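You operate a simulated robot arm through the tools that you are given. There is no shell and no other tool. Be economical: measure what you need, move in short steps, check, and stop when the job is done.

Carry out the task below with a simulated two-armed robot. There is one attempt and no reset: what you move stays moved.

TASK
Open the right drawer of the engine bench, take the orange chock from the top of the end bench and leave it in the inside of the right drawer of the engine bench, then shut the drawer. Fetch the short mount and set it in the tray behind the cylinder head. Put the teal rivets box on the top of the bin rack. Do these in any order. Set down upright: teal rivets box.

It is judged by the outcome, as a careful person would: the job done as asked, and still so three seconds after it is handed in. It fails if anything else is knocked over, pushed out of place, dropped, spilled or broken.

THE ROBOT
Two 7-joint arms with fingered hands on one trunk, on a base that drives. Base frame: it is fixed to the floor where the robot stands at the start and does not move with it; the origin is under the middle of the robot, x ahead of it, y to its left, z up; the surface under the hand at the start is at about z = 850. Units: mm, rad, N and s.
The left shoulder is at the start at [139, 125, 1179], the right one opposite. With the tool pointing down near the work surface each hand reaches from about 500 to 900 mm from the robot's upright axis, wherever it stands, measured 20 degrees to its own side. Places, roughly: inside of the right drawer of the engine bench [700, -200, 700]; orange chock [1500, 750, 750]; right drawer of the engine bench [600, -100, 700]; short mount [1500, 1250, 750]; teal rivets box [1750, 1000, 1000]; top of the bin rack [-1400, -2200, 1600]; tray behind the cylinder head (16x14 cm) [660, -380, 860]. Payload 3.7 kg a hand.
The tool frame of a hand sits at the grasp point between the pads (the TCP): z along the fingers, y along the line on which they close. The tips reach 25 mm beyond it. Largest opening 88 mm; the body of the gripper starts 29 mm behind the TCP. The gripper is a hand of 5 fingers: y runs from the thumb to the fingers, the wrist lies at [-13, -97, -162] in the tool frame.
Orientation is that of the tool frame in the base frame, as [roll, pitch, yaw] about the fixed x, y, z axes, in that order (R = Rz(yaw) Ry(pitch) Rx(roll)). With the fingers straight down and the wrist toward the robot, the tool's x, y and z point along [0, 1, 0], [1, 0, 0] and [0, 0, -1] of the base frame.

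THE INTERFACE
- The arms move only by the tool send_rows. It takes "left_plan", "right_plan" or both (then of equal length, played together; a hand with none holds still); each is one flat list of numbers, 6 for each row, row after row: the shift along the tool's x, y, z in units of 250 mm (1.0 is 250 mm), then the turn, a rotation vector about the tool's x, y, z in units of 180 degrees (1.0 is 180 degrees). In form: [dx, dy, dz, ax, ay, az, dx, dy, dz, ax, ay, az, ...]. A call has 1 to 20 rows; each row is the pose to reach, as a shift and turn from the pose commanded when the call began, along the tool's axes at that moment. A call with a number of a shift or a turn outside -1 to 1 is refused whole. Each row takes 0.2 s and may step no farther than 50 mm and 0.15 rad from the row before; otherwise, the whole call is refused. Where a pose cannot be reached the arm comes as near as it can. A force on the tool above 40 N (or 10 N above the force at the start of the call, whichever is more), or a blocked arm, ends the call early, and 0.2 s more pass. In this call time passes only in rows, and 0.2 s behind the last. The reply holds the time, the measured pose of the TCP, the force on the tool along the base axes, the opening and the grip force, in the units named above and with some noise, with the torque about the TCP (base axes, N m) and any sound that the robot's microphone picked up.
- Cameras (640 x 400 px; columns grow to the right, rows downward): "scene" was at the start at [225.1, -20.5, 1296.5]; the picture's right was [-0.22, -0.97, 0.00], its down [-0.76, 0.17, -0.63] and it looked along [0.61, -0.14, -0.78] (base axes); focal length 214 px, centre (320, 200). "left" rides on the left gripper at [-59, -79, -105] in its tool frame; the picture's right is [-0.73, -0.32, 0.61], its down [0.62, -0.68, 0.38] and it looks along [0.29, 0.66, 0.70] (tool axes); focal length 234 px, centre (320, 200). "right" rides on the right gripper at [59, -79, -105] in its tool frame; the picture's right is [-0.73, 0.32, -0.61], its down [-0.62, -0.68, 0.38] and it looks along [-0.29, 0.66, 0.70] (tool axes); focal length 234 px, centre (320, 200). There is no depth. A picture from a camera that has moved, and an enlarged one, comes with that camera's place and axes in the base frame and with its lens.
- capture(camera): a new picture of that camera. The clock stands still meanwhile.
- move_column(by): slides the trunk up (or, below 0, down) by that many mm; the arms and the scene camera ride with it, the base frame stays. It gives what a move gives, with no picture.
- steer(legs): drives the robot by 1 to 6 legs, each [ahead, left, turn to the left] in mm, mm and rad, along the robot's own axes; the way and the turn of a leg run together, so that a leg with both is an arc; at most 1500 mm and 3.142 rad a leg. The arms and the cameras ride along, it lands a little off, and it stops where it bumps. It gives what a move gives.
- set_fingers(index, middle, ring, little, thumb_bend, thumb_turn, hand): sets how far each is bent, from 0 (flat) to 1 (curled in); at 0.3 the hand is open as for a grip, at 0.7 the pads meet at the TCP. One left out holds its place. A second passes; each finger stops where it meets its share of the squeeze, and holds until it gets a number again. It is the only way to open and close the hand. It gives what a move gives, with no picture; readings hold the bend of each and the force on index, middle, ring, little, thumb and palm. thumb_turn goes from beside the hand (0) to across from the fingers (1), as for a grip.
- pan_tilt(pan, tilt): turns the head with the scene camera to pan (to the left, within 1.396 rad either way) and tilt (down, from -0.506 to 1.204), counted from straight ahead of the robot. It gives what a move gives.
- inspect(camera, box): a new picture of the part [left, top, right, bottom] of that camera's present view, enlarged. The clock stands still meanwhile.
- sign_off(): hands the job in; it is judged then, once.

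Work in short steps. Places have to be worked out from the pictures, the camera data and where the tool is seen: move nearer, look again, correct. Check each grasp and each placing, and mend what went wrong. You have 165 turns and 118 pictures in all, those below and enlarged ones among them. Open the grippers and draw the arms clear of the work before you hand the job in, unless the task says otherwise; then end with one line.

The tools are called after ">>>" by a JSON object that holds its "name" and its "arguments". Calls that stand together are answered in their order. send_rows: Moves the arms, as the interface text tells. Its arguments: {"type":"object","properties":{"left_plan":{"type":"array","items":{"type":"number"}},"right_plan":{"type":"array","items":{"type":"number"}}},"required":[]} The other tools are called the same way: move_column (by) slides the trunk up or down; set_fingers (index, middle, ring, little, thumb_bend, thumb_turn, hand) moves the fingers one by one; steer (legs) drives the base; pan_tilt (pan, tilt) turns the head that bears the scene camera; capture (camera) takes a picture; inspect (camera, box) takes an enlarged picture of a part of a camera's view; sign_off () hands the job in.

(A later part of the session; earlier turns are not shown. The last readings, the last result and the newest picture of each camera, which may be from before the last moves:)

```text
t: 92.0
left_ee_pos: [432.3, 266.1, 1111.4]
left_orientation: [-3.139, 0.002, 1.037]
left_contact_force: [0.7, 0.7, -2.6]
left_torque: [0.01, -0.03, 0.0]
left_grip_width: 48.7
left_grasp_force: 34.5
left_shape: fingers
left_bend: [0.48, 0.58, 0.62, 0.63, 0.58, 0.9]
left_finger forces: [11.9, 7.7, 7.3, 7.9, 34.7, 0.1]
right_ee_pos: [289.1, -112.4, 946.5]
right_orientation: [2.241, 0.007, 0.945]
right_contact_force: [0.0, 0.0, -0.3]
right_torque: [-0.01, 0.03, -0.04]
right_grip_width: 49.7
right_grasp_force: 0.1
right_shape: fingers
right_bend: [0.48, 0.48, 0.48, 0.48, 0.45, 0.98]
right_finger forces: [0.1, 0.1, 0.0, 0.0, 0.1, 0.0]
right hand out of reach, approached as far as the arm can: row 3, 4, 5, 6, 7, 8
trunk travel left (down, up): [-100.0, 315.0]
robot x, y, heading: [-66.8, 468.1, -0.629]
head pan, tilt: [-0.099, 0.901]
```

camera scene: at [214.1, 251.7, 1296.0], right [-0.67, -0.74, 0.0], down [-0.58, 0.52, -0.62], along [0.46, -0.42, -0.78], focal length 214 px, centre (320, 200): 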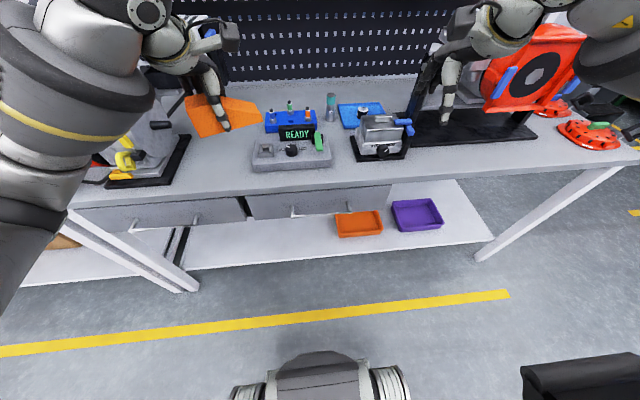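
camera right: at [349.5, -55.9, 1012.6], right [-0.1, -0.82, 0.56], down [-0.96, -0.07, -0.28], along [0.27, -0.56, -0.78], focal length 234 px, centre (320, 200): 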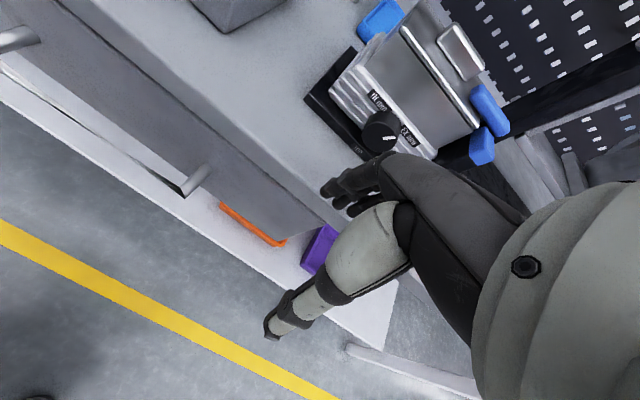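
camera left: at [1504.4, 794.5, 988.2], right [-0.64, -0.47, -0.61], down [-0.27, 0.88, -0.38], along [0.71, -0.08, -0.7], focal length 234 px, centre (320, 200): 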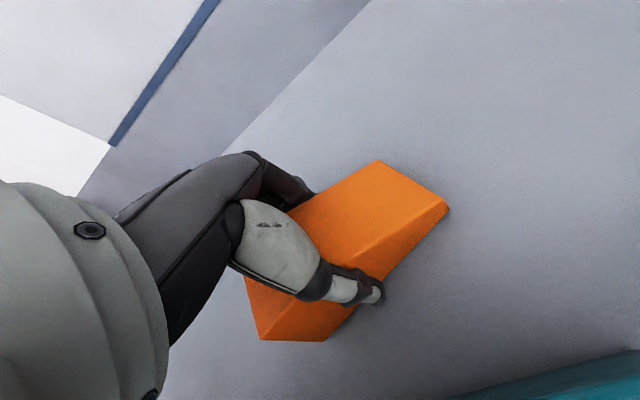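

The tilt reached about 52° at the arm's near limit. Now I move the hand toward a pre-grasp pose in front of the handle.

>>> {"name": "send_rows", "arguments": {"right_plan": [0.11, -0.066, 0.084, 0, 0, 0, 0.225, -0.13, 0.168, 0, 0, 0, 0.338, -0.197, 0.253, 0, 0, 0, 0.45, -0.263, 0.337, 0, 0, 0, 0.563, -0.33, 0.42, 0, 0, 0, 0.676, -0.395, 0.506, 0, 0, 0]}}

>>> {"name": "capture", "arguments": {"camera": "scene"}}

>>> {"name": "capture", "arguments": {"camera": "right"}}

```text
t: 93.3
left_ee_pos: [432.4, 264.3, 1109.9]
left_orientation: [-3.137, 0.0, 1.038]
left_contact_force: [1.1, -0.7, -2.7]
left_torque: [0.0, 0.02, 0.04]
left_grip_width: 48.8
left_grasp_force: 35.6
left_shape: fingers
left_bend: [0.48, 0.58, 0.62, 0.63, 0.58, 0.9]
left_finger forces: [11.9, 7.6, 7.5, 8.0, 34.7, 0.0]
right_ee_pos: [322.9, -133.5, 830.0]
right_orientation: [2.254, -0.038, 1.011]
right_contact_force: [-0.2, -1.2, 0.1]
right_torque: [-0.03, -0.04, 0.0]
right_grip_width: 49.6
right_grasp_force: 0.2
right_shape: fingers
right_bend: [0.48, 0.48, 0.48, 0.48, 0.45, 0.98]
right_finger forces: [0.0, 0.1, 0.1, 0.1, 0.1, 0.0]
right hand out of reach, approached as far as the arm can: row 1, 2, 3, 4, 5, 6
trunk travel left (down, up): [-100.0, 315.0]
robot x, y, heading: [-67.0, 471.0, -0.629]
head pan, tilt: [-0.099, 0.901]
```

```text
64 pictures are left
camera scene: at [198.2, 265.0, 1180.0], right [-0.66, -0.75, 0.0], down [-0.59, 0.52, -0.62], along [0.46, -0.41, -0.78], focal length 214 px, centre (320, 200)
```

scene: 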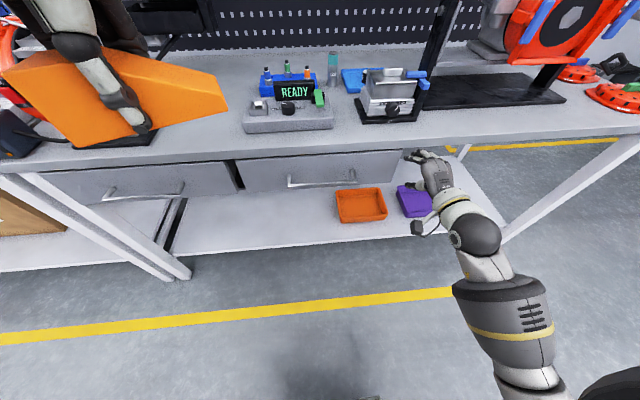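

```text
63 pictures are left
camera right: at [241.0, -15.0, 837.2], right [-0.63, -0.49, 0.61], down [-0.43, -0.43, -0.79], along [0.65, -0.75, 0.06], focal length 234 px, centre (320, 200)
```

right: 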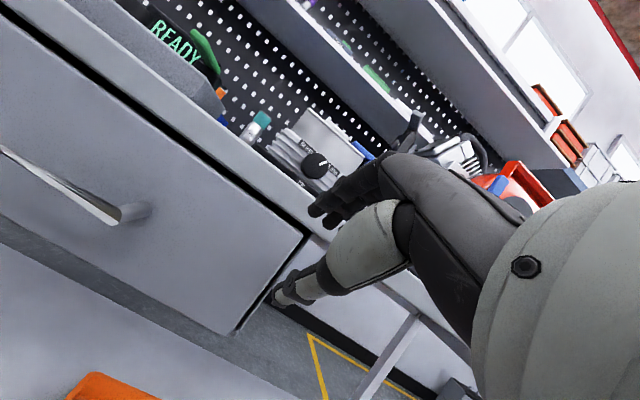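

The arm can't bring the tilted hand this near my midline, so I'll shift the base left instead. First a small test row to learn how the command tracks.

>>> {"name": "send_rows", "arguments": {"right_plan": [-0.19, 0, 0, 0, 0, 0]}}

```text
t: 93.8
left_ee_pos: [431.4, 264.7, 1113.2]
left_orientation: [-3.14, 0.0, 1.036]
left_contact_force: [-0.2, -0.4, -2.0]
left_torque: [-0.01, 0.0, -0.03]
left_grip_width: 48.9
left_grasp_force: 34.5
left_shape: fingers
left_bend: [0.48, 0.58, 0.62, 0.63, 0.58, 0.9]
left_finger forces: [11.9, 7.7, 7.3, 8.0, 34.8, 0.1]
right_ee_pos: [296.5, -172.2, 830.4]
right_orientation: [2.252, -0.038, 1.009]
right_contact_force: [-0.4, -0.6, 0.3]
right_torque: [0.02, 0.0, -0.01]
right_grip_width: 49.7
right_grasp_force: 0.1
right_shape: fingers
right_bend: [0.48, 0.48, 0.48, 0.48, 0.45, 0.98]
right_finger forces: [0.0, 0.0, 0.0, 0.0, 0.0, 0.1]
trunk travel left (down, up): [-100.0, 315.0]
robot x, y, heading: [-71.0, 473.8, -0.629]
head pan, tilt: [-0.099, 0.901]
```

The command follows the measured pose. I strafe the base left 238 mm and back 15 mm so the hand faces the handle, then look.

>>> {"name": "steer", "arguments": {"legs": [[-15, 238, 0]]}}

>>> {"name": "capture", "arguments": {"camera": "right"}}

>>> {"name": "pan_tilt", "arguments": {"pan": -0.5, "tilt": 0.8}}

>>> {"name": "inspect", "arguments": {"camera": "scene", "box": [200, 100, 440, 250]}}

```text
t: 96.5
left_ee_pos: [559.9, 470.4, 1111.9]
left_orientation: [-3.139, 0.0, 1.037]
left_contact_force: [0.4, 0.3, -2.8]
left_torque: [0.03, -0.03, 0.0]
left_grip_width: 48.5
left_grasp_force: 34.8
left_shape: fingers
left_bend: [0.48, 0.58, 0.62, 0.63, 0.58, 0.9]
left_finger forces: [11.9, 7.6, 7.3, 8.0, 34.7, 0.0]
right_ee_pos: [427.0, 31.7, 829.9]
right_orientation: [2.248, -0.037, 1.012]
right_contact_force: [0.6, 0.0, -0.4]
right_torque: [0.02, 0.01, -0.02]
right_grip_width: 49.7
right_grasp_force: 0.1
right_shape: fingers
right_bend: [0.48, 0.48, 0.48, 0.48, 0.45, 0.98]
right_finger forces: [0.0, 0.0, 0.0, 0.0, 0.1, 0.0]
trunk travel left (down, up): [-100.0, 315.0]
robot x, y, heading: [61.0, 678.6, -0.624]
head pan, tilt: [-0.099, 0.901]
```

```text
62 pictures are left
camera right: at [344.8, 152.0, 837.1], right [-0.63, -0.49, 0.6], down [-0.43, -0.43, -0.79], along [0.65, -0.75, 0.06], focal length 234 px, centre (320, 200)
```

right: 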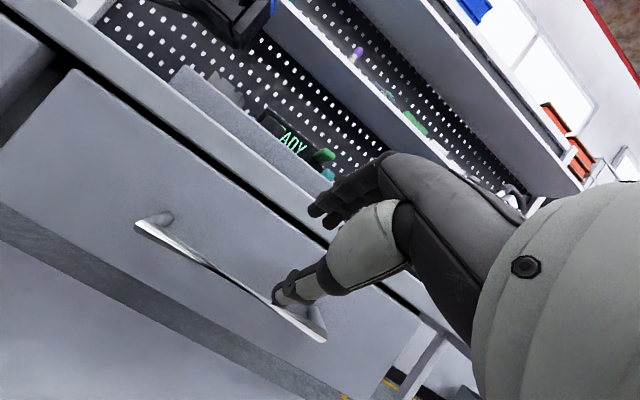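

```text
t: 97.4
left_ee_pos: [561.5, 470.0, 1111.9]
left_orientation: [-3.139, 0.001, 1.038]
left_contact_force: [0.1, 0.1, -2.7]
left_torque: [0.02, 0.03, -0.03]
left_grip_width: 48.7
left_grasp_force: 34.7
left_shape: fingers
left_bend: [0.48, 0.58, 0.62, 0.63, 0.58, 0.9]
left_finger forces: [11.9, 7.7, 7.4, 7.9, 34.8, 0.0]
right_ee_pos: [426.5, 32.5, 830.5]
right_orientation: [2.248, -0.037, 1.012]
right_contact_force: [-0.2, 0.1, 0.0]
right_torque: [-0.01, 0.03, 0.01]
right_grip_width: 49.5
right_grasp_force: 0.1
right_shape: fingers
right_bend: [0.48, 0.48, 0.48, 0.48, 0.45, 0.98]
right_finger forces: [0.1, 0.0, 0.1, 0.0, 0.1, 0.0]
trunk travel left (down, up): [-100.0, 315.0]
robot x, y, heading: [61.4, 678.5, -0.626]
head pan, tilt: [-0.499, 0.799]
```

```text
2.67 times, centred on (320, 175) of scene
camera zoom: at [314.3, 451.3, 1192.1], right [-0.85, -0.53, 0.0], down [-0.37, 0.58, -0.73], along [0.39, -0.61, -0.69], focal length 572 px, centre (320, 267)
```

zoom: 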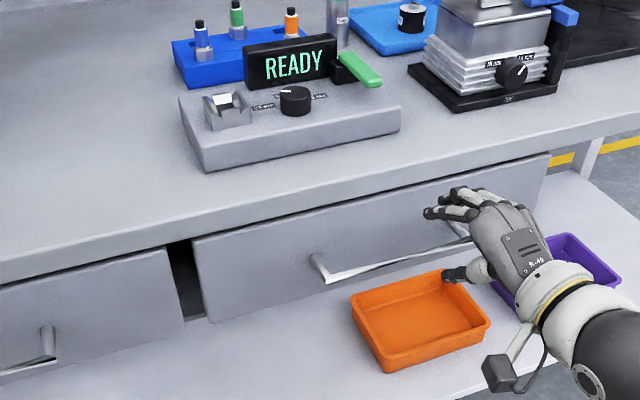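

TCP is at u=279, n=324, z=830, about 76 mm short of the bar along the approach. I move in so the bar sits between fingers and thumb.

>>> {"name": "send_rows", "arguments": {"right_plan": [-0.008, -0.048, 0.06, 0, 0, 0, -0.012, -0.048, 0.16, 0, 0, 0, -0.016, -0.048, 0.24, 0, 0, 0, -0.016, -0.048, 0.305, 0, 0, 0]}}

>>> {"name": "capture", "arguments": {"camera": "right"}}

>>> {"name": "inspect", "arguments": {"camera": "scene", "box": [280, 130, 440, 230]}}

```text
t: 98.4
left_ee_pos: [564.9, 469.2, 1113.2]
left_orientation: [-3.132, 0.009, 1.051]
left_contact_force: [-0.2, -0.1, -1.9]
left_torque: [-0.01, -0.02, -0.03]
left_grip_width: 48.8
left_grasp_force: 34.9
left_shape: fingers
left_bend: [0.48, 0.58, 0.62, 0.63, 0.58, 0.9]
left_finger forces: [11.9, 7.7, 7.3, 8.0, 34.7, 0.0]
right_ee_pos: [471.7, 3.0, 769.1]
right_orientation: [2.25, -0.037, 1.013]
right_contact_force: [0.9, -0.5, 0.9]
right_torque: [0.01, 0.0, -0.02]
right_grip_width: 49.6
right_grasp_force: 0.1
right_shape: fingers
right_bend: [0.48, 0.48, 0.48, 0.48, 0.45, 0.98]
right_finger forces: [0.0, 0.1, 0.0, 0.1, 0.0, 0.0]
trunk travel left (down, up): [-100.0, 315.0]
robot x, y, heading: [56.1, 678.9, -0.63]
head pan, tilt: [-0.499, 0.799]
```

```text
60 pictures are left
camera right: at [388.2, 122.4, 776.7], right [-0.63, -0.49, 0.6], down [-0.42, -0.44, -0.79], along [0.65, -0.75, 0.06], focal length 234 px, centre (320, 200)
```

right: 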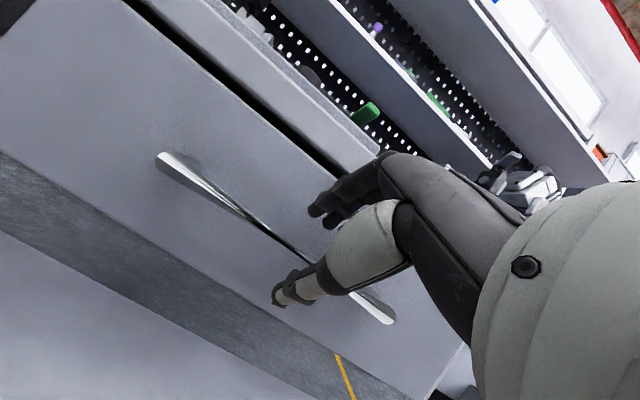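

```text
4.00 times, centred on (360, 180) of scene
camera zoom: at [309.1, 447.1, 1193.4], right [-0.89, -0.46, 0.0], down [-0.31, 0.6, -0.74], along [0.34, -0.65, -0.67], focal length 858 px, centre (160, 280)
```

zoom: 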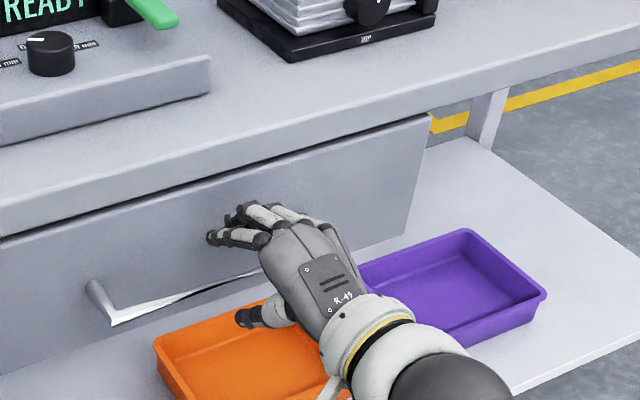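

The bar passes between the fingers above and the thumb below. I close the hand on it.

>>> {"name": "set_fingers", "arguments": {"hand": "right", "index": 0.8, "middle": 0.8, "ring": 0.8, "little": 0.8, "thumb_bend": 0.75}}

>>> {"name": "capture", "arguments": {"camera": "right"}}

```text
t: 99.4
left_ee_pos: [564.2, 469.3, 1115.3]
left_orientation: [-3.132, 0.012, 1.053]
left_contact_force: [-0.7, 1.0, -2.5]
left_torque: [-0.02, 0.01, 0.02]
left_grip_width: 48.5
left_grasp_force: 34.6
left_shape: fingers
left_bend: [0.48, 0.58, 0.62, 0.63, 0.58, 0.9]
left_finger forces: [11.9, 7.8, 7.3, 8.1, 34.7, 0.0]
right_ee_pos: [470.5, 1.6, 768.8]
right_orientation: [2.251, -0.039, 1.011]
right_contact_force: [-4.6, 2.6, -4.0]
right_torque: [0.06, 0.14, 0.04]
right_grip_width: 0.0
right_grasp_force: 4.2
right_shape: fingers
right_bend: [0.79, 0.8, 0.8, 0.8, 0.67, 0.97]
right_finger forces: [0.0, 0.1, 0.0, 0.0, 8.0, 0.0]
trunk travel left (down, up): [-100.0, 315.0]
robot x, y, heading: [61.6, 673.5, -0.629]
head pan, tilt: [-0.499, 0.799]
```

```text
58 pictures are left
camera right: at [387.7, 122.5, 776.7], right [-0.63, -0.49, 0.6], down [-0.43, -0.43, -0.79], along [0.65, -0.75, 0.06], focal length 234 px, centre (320, 200)
```

right: 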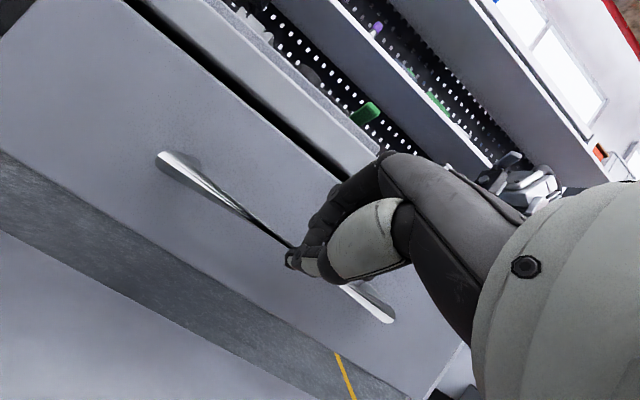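

The thumb presses the bar and the fingers have curled past it, apparently hooked. I test by driving back 50 mm.

>>> {"name": "steer", "arguments": {"legs": [[-50, 0, 0]]}}

>>> {"name": "capture", "arguments": {"camera": "right"}}

```text
t: 100.3
left_ee_pos: [524.6, 500.3, 1115.0]
left_orientation: [-3.135, 0.008, 1.053]
left_contact_force: [-1.0, -0.6, -1.3]
left_torque: [0.03, -0.03, -0.03]
left_grip_width: 48.6
left_grasp_force: 35.1
left_shape: fingers
left_bend: [0.48, 0.58, 0.62, 0.63, 0.58, 0.9]
left_finger forces: [11.9, 7.6, 7.2, 7.9, 34.8, 0.1]
right_ee_pos: [431.0, 33.4, 771.1]
right_orientation: [2.249, -0.036, 1.012]
right_contact_force: [-0.2, 0.0, 0.5]
right_torque: [0.01, 0.04, -0.02]
right_grip_width: 0.0
right_grasp_force: 0.0
right_shape: fingers
right_bend: [0.79, 0.8, 0.8, 0.8, 0.68, 0.97]
right_finger forces: [0.0, 0.0, 0.1, 0.0, 0.0, 0.0]
trunk travel left (down, up): [-100.0, 315.0]
robot x, y, heading: [20.1, 704.5, -0.628]
head pan, tilt: [-0.499, 0.799]
```

```text
57 pictures are left
camera right: at [348.0, 152.3, 777.9], right [-0.63, -0.49, 0.6], down [-0.42, -0.44, -0.79], along [0.65, -0.75, 0.07], focal length 234 px, centre (320, 200)
```

right: 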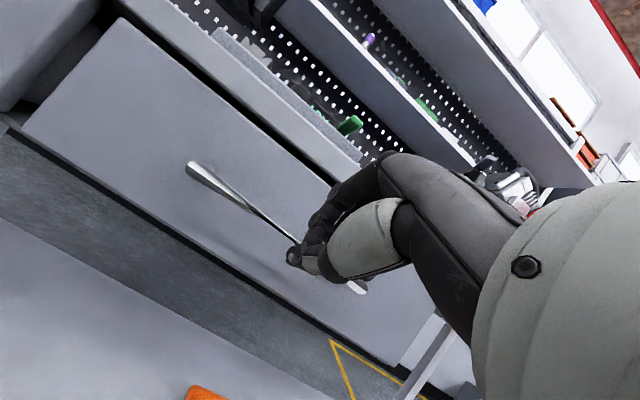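

The hand slipped off: the bar was near the fingertips, about 8–20 mm lower and further than I thought (z≈757). I reopen partly, rise, and come in deeper.

>>> {"name": "set_fingers", "arguments": {"hand": "right", "index": 0.5, "middle": 0.5, "ring": 0.5, "little": 0.5, "thumb_bend": 0.42}}

>>> {"name": "send_rows", "arguments": {"right_plan": [0, 0.08, -0.064, 0, 0, 0, -0.005, 0.085, 0.03, 0, 0, 0, -0.01, 0.092, 0.11, 0, 0, 0, -0.016, 0.096, 0.196, 0, 0, 0]}}

>>> {"name": "capture", "arguments": {"camera": "right"}}

>>> {"name": "inspect", "arguments": {"camera": "scene", "box": [280, 130, 440, 230]}}

```text
t: 101.3
left_ee_pos: [523.8, 499.3, 1115.2]
left_orientation: [-3.133, 0.012, 1.055]
left_contact_force: [0.2, 0.9, -1.8]
left_torque: [0.01, 0.01, 0.0]
left_grip_width: 48.5
left_grasp_force: 35.1
left_shape: fingers
left_bend: [0.48, 0.58, 0.62, 0.63, 0.58, 0.9]
left_finger forces: [11.8, 7.7, 7.3, 8.0, 34.7, 0.0]
right_ee_pos: [431.5, 32.3, 769.6]
right_orientation: [2.247, -0.038, 1.012]
right_contact_force: [0.8, 0.1, 0.6]
right_torque: [0.01, -0.01, 0.0]
right_grip_width: 49.8
right_grasp_force: 0.1
right_shape: fingers
right_bend: [0.5, 0.5, 0.5, 0.5, 0.42, 0.97]
right_finger forces: [0.0, 0.0, 0.0, 0.0, 0.0, 0.0]
trunk travel left (down, up): [-100.0, 315.0]
robot x, y, heading: [20.3, 707.7, -0.622]
head pan, tilt: [-0.499, 0.799]
```

```text
t: 102.3
left_ee_pos: [526.5, 497.2, 1115.2]
left_orientation: [-3.126, 0.015, 1.064]
left_contact_force: [0.4, -0.3, -1.7]
left_torque: [-0.02, 0.02, -0.01]
left_grip_width: 48.8
left_grasp_force: 34.6
left_shape: fingers
left_bend: [0.48, 0.58, 0.62, 0.63, 0.58, 0.9]
left_finger forces: [11.8, 7.6, 7.3, 8.0, 34.7, 0.1]
right_ee_pos: [475.2, 0.9, 757.2]
right_orientation: [2.249, -0.037, 1.012]
right_contact_force: [0.9, 0.1, 0.6]
right_torque: [0.01, 0.01, 0.0]
right_grip_width: 50.3
right_grasp_force: 0.0
right_shape: fingers
right_bend: [0.5, 0.5, 0.5, 0.5, 0.42, 0.97]
right_finger forces: [0.0, 0.1, 0.0, 0.1, 0.1, 0.1]
trunk travel left (down, up): [-100.0, 315.0]
robot x, y, heading: [19.3, 705.3, -0.625]
head pan, tilt: [-0.499, 0.799]
```

```text
56 pictures are left
camera right: at [391.6, 120.6, 764.6], right [-0.63, -0.49, 0.61], down [-0.43, -0.43, -0.79], along [0.65, -0.75, 0.06], focal length 234 px, centre (320, 200)
```

right: 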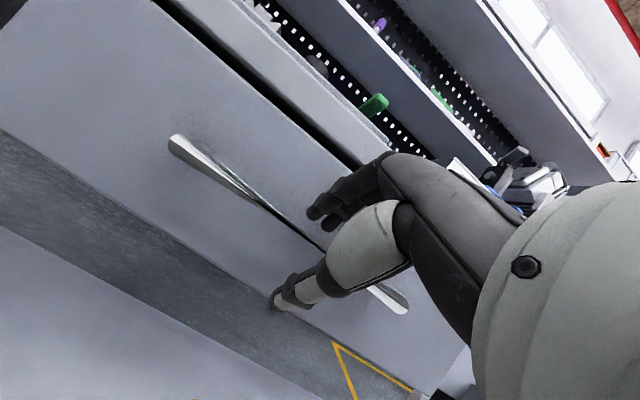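

```text
4.00 times, centred on (360, 180) of scene
camera zoom: at [263.8, 473.6, 1193.6], right [-0.92, -0.4, 0.0], down [-0.27, 0.62, -0.74], along [0.29, -0.68, -0.67], focal length 858 px, centre (160, 280)
```

zoom: 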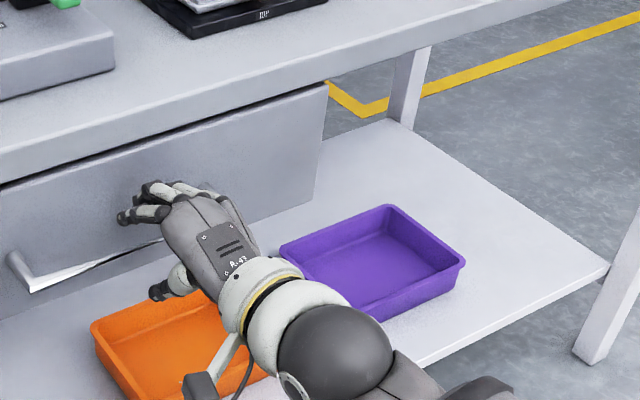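

The bar now sits deeper between fingers and thumb. I close the fingers, then the thumb.

>>> {"name": "set_fingers", "arguments": {"hand": "right", "index": 0.8, "middle": 0.8, "ring": 0.8, "little": 0.8}}

>>> {"name": "set_fingers", "arguments": {"hand": "right", "thumb_bend": 0.75}}

>>> {"name": "capture", "arguments": {"camera": "right"}}

```text
t: 103.3
left_ee_pos: [526.1, 498.4, 1116.6]
left_orientation: [-3.127, 0.018, 1.064]
left_contact_force: [0.1, -0.3, -1.9]
left_torque: [0.01, 0.0, 0.0]
left_grip_width: 48.5
left_grasp_force: 34.1
left_shape: fingers
left_bend: [0.48, 0.58, 0.62, 0.63, 0.58, 0.9]
left_finger forces: [11.9, 7.7, 7.2, 8.0, 34.7, 0.1]
right_ee_pos: [474.0, 1.9, 758.4]
right_orientation: [2.25, -0.037, 1.011]
right_contact_force: [-0.6, 1.3, -1.8]
right_torque: [0.01, -0.04, 0.04]
right_grip_width: 17.8
right_grasp_force: 1.1
right_shape: fingers
right_bend: [0.8, 0.8, 0.8, 0.8, 0.41, 0.97]
right_finger forces: [0.1, 0.3, 0.0, 0.1, 1.9, 0.1]
trunk travel left (down, up): [-100.0, 315.0]
robot x, y, heading: [20.9, 707.2, -0.629]
head pan, tilt: [-0.499, 0.799]
```

```text
t: 104.3
left_ee_pos: [528.0, 495.7, 1115.5]
left_orientation: [-3.127, 0.018, 1.063]
left_contact_force: [0.0, 0.5, -1.4]
left_torque: [0.01, 0.02, 0.02]
left_grip_width: 48.5
left_grasp_force: 35.1
left_shape: fingers
left_bend: [0.48, 0.58, 0.62, 0.63, 0.58, 0.9]
left_finger forces: [12.0, 7.8, 7.3, 8.0, 34.7, 0.1]
right_ee_pos: [474.4, 0.9, 752.8]
right_orientation: [2.257, -0.039, 1.01]
right_contact_force: [-1.4, 0.3, -24.5]
right_torque: [-0.36, -0.3, 0.04]
right_grip_width: 2.4
right_grasp_force: 12.5
right_shape: fingers
right_bend: [0.8, 0.8, 0.8, 0.8, 0.66, 0.97]
right_finger forces: [0.1, 0.1, 0.1, 3.4, 22.8, 0.1]
trunk travel left (down, up): [-100.0, 315.0]
robot x, y, heading: [21.4, 703.2, -0.623]
head pan, tilt: [-0.499, 0.799]
```

```text
54 pictures are left
camera right: at [391.6, 119.9, 761.5], right [-0.62, -0.5, 0.61], down [-0.43, -0.43, -0.79], along [0.65, -0.75, 0.05], focal length 234 px, centre (320, 200)
```

right: 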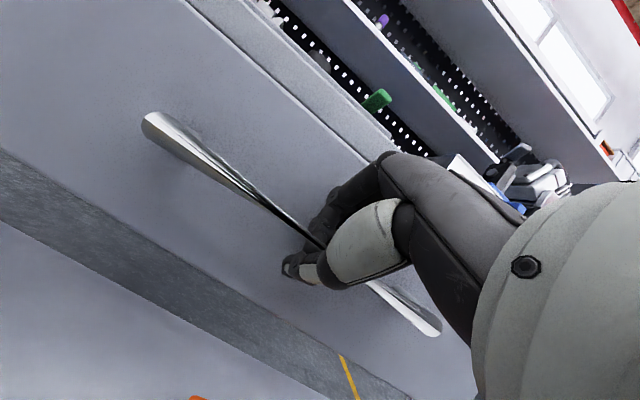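

The bar has come toward the hand and is now engaged between thumb and fingers. I pull by driving back 60 mm.

>>> {"name": "steer", "arguments": {"legs": [[-60, 0, 0]]}}

>>> {"name": "capture", "arguments": {"camera": "right"}}

```text
t: 105.2
left_ee_pos: [479.8, 531.4, 1115.8]
left_orientation: [-3.128, 0.016, 1.059]
left_contact_force: [-0.3, -0.9, -1.9]
left_torque: [0.0, -0.01, 0.01]
left_grip_width: 48.5
left_grasp_force: 34.8
left_shape: fingers
left_bend: [0.48, 0.58, 0.62, 0.63, 0.58, 0.9]
left_finger forces: [11.9, 7.7, 7.4, 8.0, 34.7, 0.1]
right_ee_pos: [426.8, 34.7, 753.9]
right_orientation: [2.256, -0.039, 1.01]
right_contact_force: [1.1, -0.5, -23.2]
right_torque: [-0.35, -0.3, 0.07]
right_grip_width: 2.7
right_grasp_force: 12.4
right_shape: fingers
right_bend: [0.8, 0.8, 0.8, 0.79, 0.65, 0.97]
right_finger forces: [0.0, 0.1, 0.0, 3.6, 22.1, 0.0]
trunk travel left (down, up): [-100.0, 315.0]
robot x, y, heading: [-28.5, 740.3, -0.625]
head pan, tilt: [-0.499, 0.799]
```

```text
53 pictures are left
camera right: at [344.1, 153.9, 762.2], right [-0.62, -0.49, 0.61], down [-0.43, -0.43, -0.79], along [0.65, -0.75, 0.06], focal length 234 px, centre (320, 200)
```

right: 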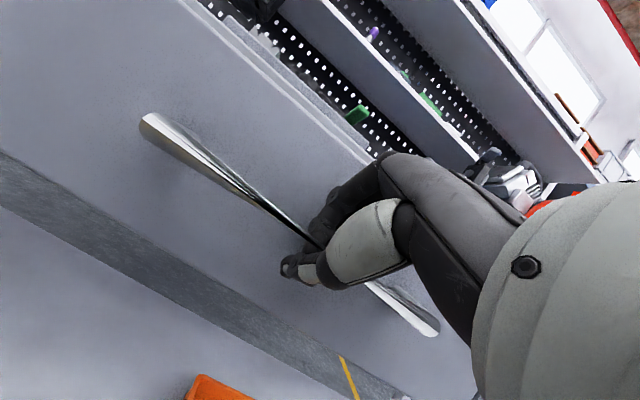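

The drawer is following. I pull 170 mm more.

>>> {"name": "steer", "arguments": {"legs": [[-170, 0, 0]]}}

>>> {"name": "pan_tilt", "arguments": {"pan": -0.35, "tilt": 0.8}}

>>> {"name": "capture", "arguments": {"camera": "scene"}}

```text
t: 106.7
left_ee_pos: [348.9, 626.6, 1115.8]
left_orientation: [-3.128, 0.019, 1.063]
left_contact_force: [-0.3, 0.2, -1.7]
left_torque: [0.02, -0.06, -0.01]
left_grip_width: 48.8
left_grasp_force: 34.9
left_shape: fingers
left_bend: [0.48, 0.58, 0.62, 0.63, 0.58, 0.9]
left_finger forces: [11.9, 7.6, 7.3, 8.1, 34.6, 0.1]
right_ee_pos: [295.2, 129.3, 752.7]
right_orientation: [2.26, -0.039, 1.011]
right_contact_force: [1.4, 0.1, -19.8]
right_torque: [-0.3, -0.25, 0.06]
right_grip_width: 1.9
right_grasp_force: 11.4
right_shape: fingers
right_bend: [0.8, 0.8, 0.8, 0.79, 0.66, 0.97]
right_finger forces: [0.0, 0.0, 0.0, 4.5, 18.8, 0.1]
trunk travel left (down, up): [-100.0, 315.0]
robot x, y, heading: [-157.6, 833.4, -0.624]
head pan, tilt: [-0.499, 0.799]
```

```text
t: 107.4
left_ee_pos: [348.7, 626.8, 1116.6]
left_orientation: [-3.127, 0.019, 1.065]
left_contact_force: [0.1, 0.4, -2.4]
left_torque: [-0.02, 0.02, -0.01]
left_grip_width: 48.6
left_grasp_force: 34.9
left_shape: fingers
left_bend: [0.48, 0.58, 0.62, 0.63, 0.58, 0.9]
left_finger forces: [11.8, 7.6, 7.3, 8.0, 34.7, 0.0]
right_ee_pos: [294.6, 130.9, 751.6]
right_orientation: [2.265, -0.04, 1.012]
right_contact_force: [-0.5, 0.7, -12.7]
right_torque: [-0.21, -0.1, 0.13]
right_grip_width: 1.0
right_grasp_force: 9.5
right_shape: fingers
right_bend: [0.8, 0.8, 0.8, 0.79, 0.67, 0.97]
right_finger forces: [0.0, 0.1, 0.1, 4.6, 15.5, 0.0]
trunk travel left (down, up): [-100.0, 315.0]
robot x, y, heading: [-159.9, 836.1, -0.629]
head pan, tilt: [-0.351, 0.799]
```

```text
52 pictures are left
camera scene: at [86.5, 602.2, 1193.4], right [-0.91, -0.41, 0.0], down [-0.27, 0.61, -0.74], along [0.3, -0.68, -0.67], focal length 214 px, centre (320, 200)
```

scene: 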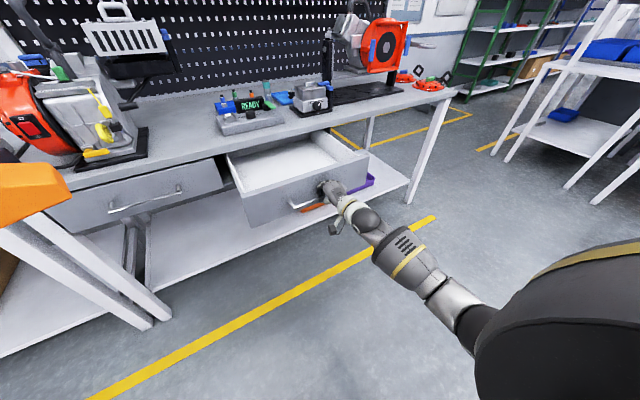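

The drawer is well open (about 240 mm). I release the handle and withdraw the right hand back and up.

>>> {"name": "set_fingers", "arguments": {"hand": "right", "index": 0.45, "middle": 0.45, "ring": 0.45, "little": 0.45, "thumb_bend": 0.35}}

>>> {"name": "send_rows", "arguments": {"right_plan": [0, 0, -0.12, 0, 0, 0, 0, 0, -0.28, 0, 0, 0, 0, 0, -0.44, 0, 0, 0, -0.1, 0.1, -0.5, 0, 0, 0, -0.2, 0.2, -0.56, 0, 0, 0]}}

>>> {"name": "capture", "arguments": {"camera": "scene"}}

```text
t: 108.4
left_ee_pos: [347.7, 626.6, 1116.7]
left_orientation: [-3.13, 0.016, 1.062]
left_contact_force: [0.2, -0.1, -2.5]
left_torque: [-0.01, -0.05, 0.0]
left_grip_width: 48.7
left_grasp_force: 34.7
left_shape: fingers
left_bend: [0.48, 0.58, 0.62, 0.63, 0.58, 0.9]
left_finger forces: [12.0, 7.7, 7.3, 8.0, 34.7, 0.0]
right_ee_pos: [295.8, 129.6, 754.8]
right_orientation: [2.257, -0.038, 1.011]
right_contact_force: [0.2, -0.4, 0.5]
right_torque: [0.02, -0.02, 0.0]
right_grip_width: 63.2
right_grasp_force: 0.0
right_shape: fingers
right_bend: [0.45, 0.45, 0.45, 0.45, 0.35, 0.97]
right_finger forces: [0.1, 0.0, 0.1, 0.0, 0.0, 0.0]
trunk travel left (down, up): [-100.0, 315.0]
robot x, y, heading: [-160.0, 833.8, -0.631]
head pan, tilt: [-0.351, 0.799]
```

```text
t: 109.6
left_ee_pos: [346.1, 628.7, 1117.2]
left_orientation: [-3.131, 0.017, 1.063]
left_contact_force: [0.0, 0.8, -1.5]
left_torque: [0.02, -0.03, 0.01]
left_grip_width: 48.2
left_grasp_force: 34.5
left_shape: fingers
left_bend: [0.48, 0.58, 0.62, 0.63, 0.58, 0.9]
left_finger forces: [11.9, 7.7, 7.2, 7.9, 34.7, 0.1]
right_ee_pos: [199.9, 124.6, 878.0]
right_orientation: [2.258, -0.04, 1.011]
right_contact_force: [-1.0, -0.5, 0.3]
right_torque: [-0.03, -0.02, -0.01]
right_grip_width: 63.2
right_grasp_force: 0.1
right_shape: fingers
right_bend: [0.45, 0.45, 0.45, 0.45, 0.35, 0.97]
right_finger forces: [0.0, 0.0, 0.1, 0.0, 0.0, 0.0]
trunk travel left (down, up): [-100.0, 315.0]
robot x, y, heading: [-156.7, 835.4, -0.628]
head pan, tilt: [-0.351, 0.799]
```

```text
51 pictures are left
camera scene: at [95.7, 610.5, 1191.8], right [-0.84, -0.54, 0.0], down [-0.37, 0.58, -0.72], along [0.39, -0.61, -0.69], focal length 214 px, centre (320, 200)
```

scene: 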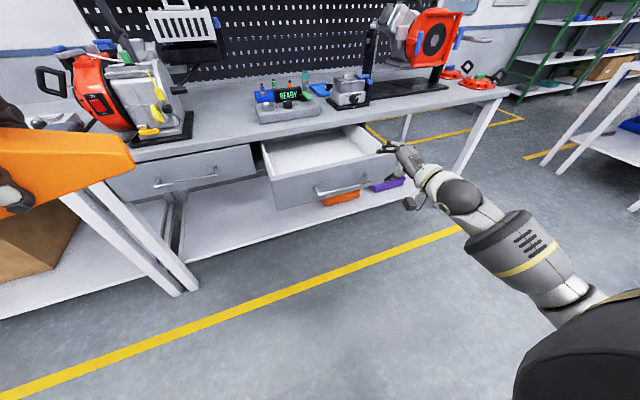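

The drawer interior is clear and empty. I raise the right hand, then move the base so the left hand with the chock is over the drawer.

>>> {"name": "send_rows", "arguments": {"right_plan": [0, 0.13, -0.1, 0, 0, 0, 0, 0.26, -0.2, 0, 0, 0, 0, 0.39, -0.3, 0, 0, 0, 0, 0.5, -0.42, 0, 0, 0]}}

>>> {"name": "steer", "arguments": {"legs": [[0, -400, -0.01], [165, 0, 0]]}}

>>> {"name": "pan_tilt", "arguments": {"pan": 0.15, "tilt": 0.75}}

>>> {"name": "capture", "arguments": {"camera": "scene"}}

```text
t: 110.6
left_ee_pos: [348.5, 628.0, 1117.3]
left_orientation: [-3.129, 0.018, 1.062]
left_contact_force: [-0.7, 0.7, -0.7]
left_torque: [-0.03, -0.01, 0.02]
left_grip_width: 48.7
left_grasp_force: 35.0
left_shape: fingers
left_bend: [0.48, 0.58, 0.62, 0.63, 0.58, 0.9]
left_finger forces: [11.9, 7.6, 7.4, 7.9, 34.7, 0.0]
right_ee_pos: [195.8, 119.8, 1044.9]
right_orientation: [2.257, -0.038, 1.009]
right_contact_force: [-0.2, -0.7, -0.2]
right_torque: [-0.03, -0.01, 0.01]
right_grip_width: 63.0
right_grasp_force: 0.1
right_shape: fingers
right_bend: [0.45, 0.45, 0.45, 0.45, 0.35, 0.97]
right_finger forces: [0.0, 0.1, 0.1, 0.1, 0.1, 0.1]
trunk travel left (down, up): [-100.0, 315.0]
robot x, y, heading: [-158.3, 834.1, -0.627]
head pan, tilt: [-0.351, 0.799]
```

```text
t: 115.7
left_ee_pos: [242.2, 204.8, 1116.6]
left_orientation: [-3.128, 0.019, 1.057]
left_contact_force: [0.3, -0.1, -1.3]
left_torque: [0.01, 0.01, 0.01]
left_grip_width: 48.5
left_grasp_force: 35.0
left_shape: fingers
left_bend: [0.48, 0.58, 0.62, 0.63, 0.58, 0.9]
left_finger forces: [11.9, 7.7, 7.3, 7.9, 34.7, 0.1]
right_ee_pos: [88.4, -303.4, 1042.0]
right_orientation: [2.258, -0.038, 1.004]
right_contact_force: [0.2, 0.0, -0.2]
right_torque: [0.01, -0.01, 0.0]
right_grip_width: 62.9
right_grasp_force: 0.1
right_shape: fingers
right_bend: [0.45, 0.45, 0.45, 0.45, 0.35, 0.97]
right_finger forces: [0.1, 0.0, 0.0, 0.0, 0.0, 0.0]
trunk travel left (down, up): [-100.0, 315.0]
robot x, y, heading: [-261.9, 416.3, -0.633]
head pan, tilt: [-0.351, 0.799]
```

```text
t: 116.6
left_ee_pos: [241.7, 204.2, 1118.6]
left_orientation: [-3.13, 0.018, 1.055]
left_contact_force: [0.1, 1.0, -2.2]
left_torque: [0.0, -0.03, 0.01]
left_grip_width: 48.7
left_grasp_force: 34.4
left_shape: fingers
left_bend: [0.48, 0.58, 0.62, 0.63, 0.58, 0.9]
left_finger forces: [11.9, 7.7, 7.3, 7.9, 34.7, 0.1]
right_ee_pos: [88.2, -303.6, 1043.4]
right_orientation: [2.257, -0.038, 1.005]
right_contact_force: [0.9, -0.3, -0.1]
right_torque: [0.02, 0.01, 0.03]
right_grip_width: 63.1
right_grasp_force: 0.2
right_shape: fingers
right_bend: [0.45, 0.45, 0.45, 0.45, 0.35, 0.97]
right_finger forces: [0.0, 0.1, 0.0, 0.1, 0.0, 0.0]
trunk travel left (down, up): [-100.0, 315.0]
robot x, y, heading: [-263.2, 416.5, -0.629]
head pan, tilt: [0.15, 0.75]
```

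```text
50 pictures are left
camera scene: at [19.8, 220.2, 1192.7], right [-0.47, -0.89, 0.0], down [-0.6, 0.32, -0.73], along [0.65, -0.34, -0.68], focal length 214 px, centre (320, 200)
```

scene: 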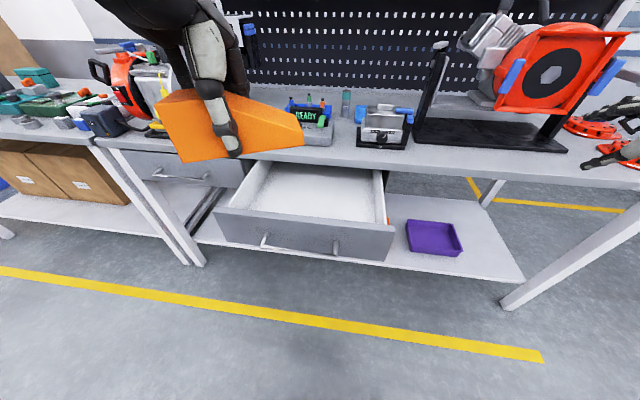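

The left hand is at u=308, n=74. I move it over the drawer centre (u≈290, n≈305) and lower to z≈900.

>>> {"name": "send_rows", "arguments": {"left_plan": [-0.036, 0.18, 0, 0, 0, 0, -0.072, 0.36, 0, 0, 0, 0, -0.108, 0.54, 0, 0, 0, 0, -0.144, 0.72, 0, 0, 0, 0, -0.18, 0.908, 0, 0, 0, 0, -0.18, 0.908, 0.18, 0, 0, 0, -0.18, 0.908, 0.36, 0, 0, 0, -0.18, 0.908, 0.54, 0, 0, 0, -0.18, 0.908, 0.72, 0, 0, 0, -0.18, 0.908, 0.86, 0, 0, 0]}}

>>> {"name": "capture", "arguments": {"camera": "scene"}}

>>> {"name": "capture", "arguments": {"camera": "left"}}

```text
t: 118.8
left_ee_pos: [414.9, 53.3, 901.8]
left_orientation: [-3.129, 0.018, 1.057]
left_contact_force: [0.2, 0.6, -1.7]
left_torque: [-0.02, -0.01, -0.01]
left_grip_width: 48.7
left_grasp_force: 34.7
left_shape: fingers
left_bend: [0.48, 0.58, 0.62, 0.64, 0.58, 0.9]
left_finger forces: [12.0, 7.7, 7.3, 7.8, 34.5, 0.0]
right_ee_pos: [88.6, -302.3, 1042.9]
right_orientation: [2.26, -0.038, 1.004]
right_contact_force: [-0.6, 1.0, -0.4]
right_torque: [-0.01, -0.01, -0.04]
right_grip_width: 63.2
right_grasp_force: 0.0
right_shape: fingers
right_bend: [0.45, 0.45, 0.45, 0.45, 0.35, 0.97]
right_finger forces: [0.1, 0.0, 0.0, 0.0, 0.1, 0.0]
trunk travel left (down, up): [-100.0, 315.0]
robot x, y, heading: [-263.6, 416.8, -0.63]
head pan, tilt: [0.15, 0.75]
```

```text
49 pictures are left
camera scene: at [20.3, 220.2, 1192.5], right [-0.46, -0.89, 0.0], down [-0.6, 0.32, -0.73], along [0.65, -0.34, -0.68], focal length 214 px, centre (320, 200)
```

scene: 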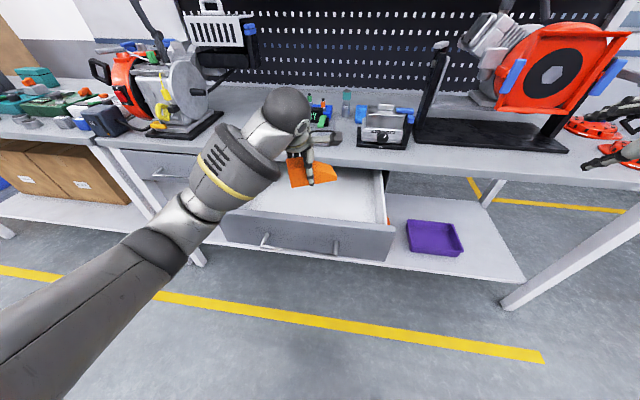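

```text
48 pictures are left
camera left: at [318.3, 39.7, 1007.7], right [-0.65, -0.48, -0.59], down [-0.29, 0.87, -0.39], along [0.7, -0.08, -0.71], focal length 234 px, centre (320, 200)
```

left: 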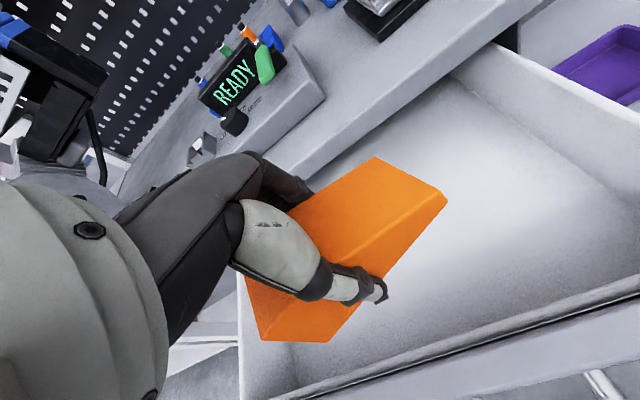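

The chock is above the drawer interior, so I lower it toward the floor of the drawer.

>>> {"name": "send_rows", "arguments": {"left_plan": [0, 0, 0.16, 0, 0, 0, 0, 0, 0.32, 0, 0, 0, 0, 0, 0.46, 0, 0, 0, 0, 0, 0.55, 0, 0, 0]}}

>>> {"name": "capture", "arguments": {"camera": "left"}}

```text
t: 119.8
left_ee_pos: [411.6, 50.0, 762.1]
left_orientation: [-3.129, 0.019, 1.056]
left_contact_force: [-0.3, 0.1, -1.3]
left_torque: [0.0, -0.04, -0.03]
left_grip_width: 48.4
left_grasp_force: 34.5
left_shape: fingers
left_bend: [0.48, 0.58, 0.62, 0.64, 0.58, 0.9]
left_finger forces: [11.9, 7.6, 7.2, 7.8, 34.3, 0.0]
right_ee_pos: [88.1, -302.0, 1043.5]
right_orientation: [2.258, -0.038, 1.004]
right_contact_force: [-0.4, -0.1, 0.4]
right_torque: [0.0, 0.0, 0.01]
right_grip_width: 63.3
right_grasp_force: 0.1
right_shape: fingers
right_bend: [0.45, 0.45, 0.45, 0.45, 0.35, 0.97]
right_finger forces: [0.0, 0.1, 0.1, 0.0, 0.0, 0.0]
trunk travel left (down, up): [-100.0, 315.0]
robot x, y, heading: [-261.4, 416.0, -0.632]
head pan, tilt: [0.15, 0.75]
```

```text
47 pictures are left
camera left: at [315.4, 37.6, 869.0], right [-0.65, -0.48, -0.59], down [-0.29, 0.87, -0.39], along [0.7, -0.08, -0.71], focal length 234 px, centre (320, 200)
```

left: 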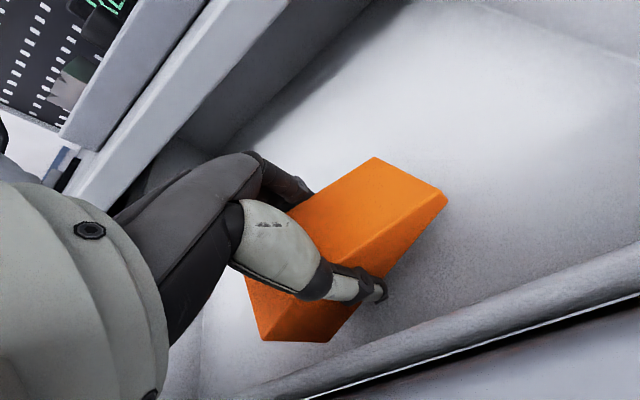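

No contact yet; I lower in small steps until it touches.

>>> {"name": "send_rows", "arguments": {"left_plan": [0, 0, 0.02, 0, 0, 0, 0, 0, 0.04, 0, 0, 0, 0, 0, 0.055, 0, 0, 0]}}

```text
t: 120.6
left_ee_pos: [412.7, 51.1, 748.2]
left_orientation: [-3.13, 0.02, 1.056]
left_contact_force: [0.0, 0.4, -1.8]
left_torque: [0.0, -0.01, 0.04]
left_grip_width: 48.2
left_grasp_force: 33.7
left_shape: fingers
left_bend: [0.48, 0.58, 0.62, 0.64, 0.58, 0.9]
left_finger forces: [11.9, 7.6, 7.2, 7.8, 34.3, 0.0]
right_ee_pos: [87.6, -301.6, 1042.7]
right_orientation: [2.257, -0.038, 1.005]
right_contact_force: [0.0, 0.6, -0.8]
right_torque: [-0.02, 0.01, 0.03]
right_grip_width: 63.4
right_grasp_force: 0.0
right_shape: fingers
right_bend: [0.45, 0.45, 0.45, 0.45, 0.35, 0.97]
right_finger forces: [0.0, 0.0, 0.1, 0.0, 0.0, 0.1]
trunk travel left (down, up): [-100.0, 315.0]
robot x, y, heading: [-261.1, 417.5, -0.631]
head pan, tilt: [0.15, 0.75]
```

>>> {"name": "send_rows", "arguments": {"left_plan": [0, 0, 0.02, 0, 0, 0, 0, 0, 0.036, 0, 0, 0, 0, 0, 0.05, 0, 0, 0]}}

```text
t: 121.4
left_ee_pos: [411.7, 49.2, 738.2]
left_orientation: [-3.135, 0.019, 1.057]
left_contact_force: [0.8, -0.2, 5.5]
left_torque: [0.29, -0.21, -0.02]
left_grip_width: 48.8
left_grasp_force: 36.1
left_shape: fingers
left_bend: [0.49, 0.58, 0.62, 0.64, 0.58, 0.9]
left_finger forces: [11.6, 8.0, 8.0, 8.7, 36.2, 0.1]
right_ee_pos: [86.1, -301.9, 1043.4]
right_orientation: [2.255, -0.038, 1.005]
right_contact_force: [0.3, 0.8, 0.0]
right_torque: [0.01, 0.02, -0.01]
right_grip_width: 63.2
right_grasp_force: 0.1
right_shape: fingers
right_bend: [0.45, 0.45, 0.45, 0.45, 0.35, 0.97]
right_finger forces: [0.0, 0.0, 0.1, 0.1, 0.0, 0.1]
trunk travel left (down, up): [-100.0, 315.0]
robot x, y, heading: [-262.5, 417.8, -0.631]
head pan, tilt: [0.15, 0.75]
```

The chock touches the drawer floor. I release and lift the hand out.

>>> {"name": "set_fingers", "arguments": {"hand": "left", "index": 0.3, "middle": 0.3, "ring": 0.3, "little": 0.3, "thumb_bend": 0.3}}

>>> {"name": "send_rows", "arguments": {"left_plan": [0, 0, -0.1, 0, 0, 0, 0, 0, -0.28, 0, 0, 0, 0, 0, -0.46, 0, 0, 0, 0, 0, -0.64, 0, 0, 0, 0, 0, -0.82, 0, 0, 0, 0, 0, -1.0, 0, 0, 0]}}

>>> {"name": "send_rows", "arguments": {"left_plan": [0, 0, -0.18, 0, 0, 0, 0.1, -0.16, -0.28, 0, 0, 0, 0.2, -0.32, -0.3, 0, 0, 0, 0.3, -0.46, -0.3, 0, 0, 0, 0.4, -0.6, -0.3, 0, 0, 0]}}

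>>> {"name": "capture", "arguments": {"camera": "scene"}}

```text
t: 122.4
left_ee_pos: [411.1, 50.0, 736.9]
left_orientation: [-3.128, 0.02, 1.056]
left_contact_force: [-0.5, -0.4, -0.7]
left_torque: [-0.02, 0.0, 0.01]
left_grip_width: 84.4
left_grasp_force: 0.1
left_shape: fingers
left_bend: [0.3, 0.3, 0.3, 0.3, 0.3, 0.97]
left_finger forces: [0.1, 0.0, 0.0, 0.0, 0.0, 0.0]
right_ee_pos: [87.3, -302.7, 1042.6]
right_orientation: [2.257, -0.038, 1.004]
right_contact_force: [-0.3, 0.3, 0.6]
right_torque: [-0.01, 0.03, 0.02]
right_grip_width: 63.1
right_grasp_force: 0.1
right_shape: fingers
right_bend: [0.45, 0.45, 0.45, 0.45, 0.35, 0.97]
right_finger forces: [0.0, 0.0, 0.0, 0.0, 0.0, 0.1]
trunk travel left (down, up): [-100.0, 315.0]
robot x, y, heading: [-260.5, 413.4, -0.632]
head pan, tilt: [0.15, 0.75]
```

```text
t: 123.8
left_ee_pos: [412.3, 55.4, 989.3]
left_orientation: [-3.128, 0.019, 1.058]
left_contact_force: [-0.7, -0.3, -1.0]
left_torque: [0.0, -0.02, 0.0]
left_grip_width: 84.2
left_grasp_force: 0.0
left_shape: fingers
left_bend: [0.3, 0.3, 0.3, 0.3, 0.3, 0.97]
left_finger forces: [0.0, 0.1, 0.1, 0.0, 0.0, 0.0]
right_ee_pos: [86.6, -301.1, 1044.9]
right_orientation: [2.256, -0.038, 1.007]
right_contact_force: [-0.6, -0.3, -0.1]
right_torque: [-0.02, -0.01, -0.03]
right_grip_width: 63.1
right_grasp_force: 0.1
right_shape: fingers
right_bend: [0.45, 0.45, 0.45, 0.45, 0.35, 0.97]
right_finger forces: [0.0, 0.0, 0.0, 0.0, 0.0, 0.0]
trunk travel left (down, up): [-100.0, 315.0]
robot x, y, heading: [-260.1, 415.1, -0.633]
head pan, tilt: [0.15, 0.75]
```

```text
refused: row 2 steps farther than a row can; nothing moved
```

```text
46 pictures are left
camera scene: at [19.4, 221.9, 1193.3], right [-0.46, -0.89, 0.0], down [-0.6, 0.32, -0.73], along [0.65, -0.34, -0.68], focal length 214 px, centre (320, 200)
```

scene: 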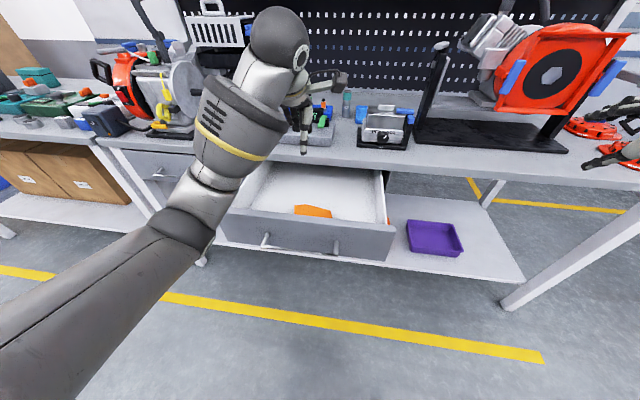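

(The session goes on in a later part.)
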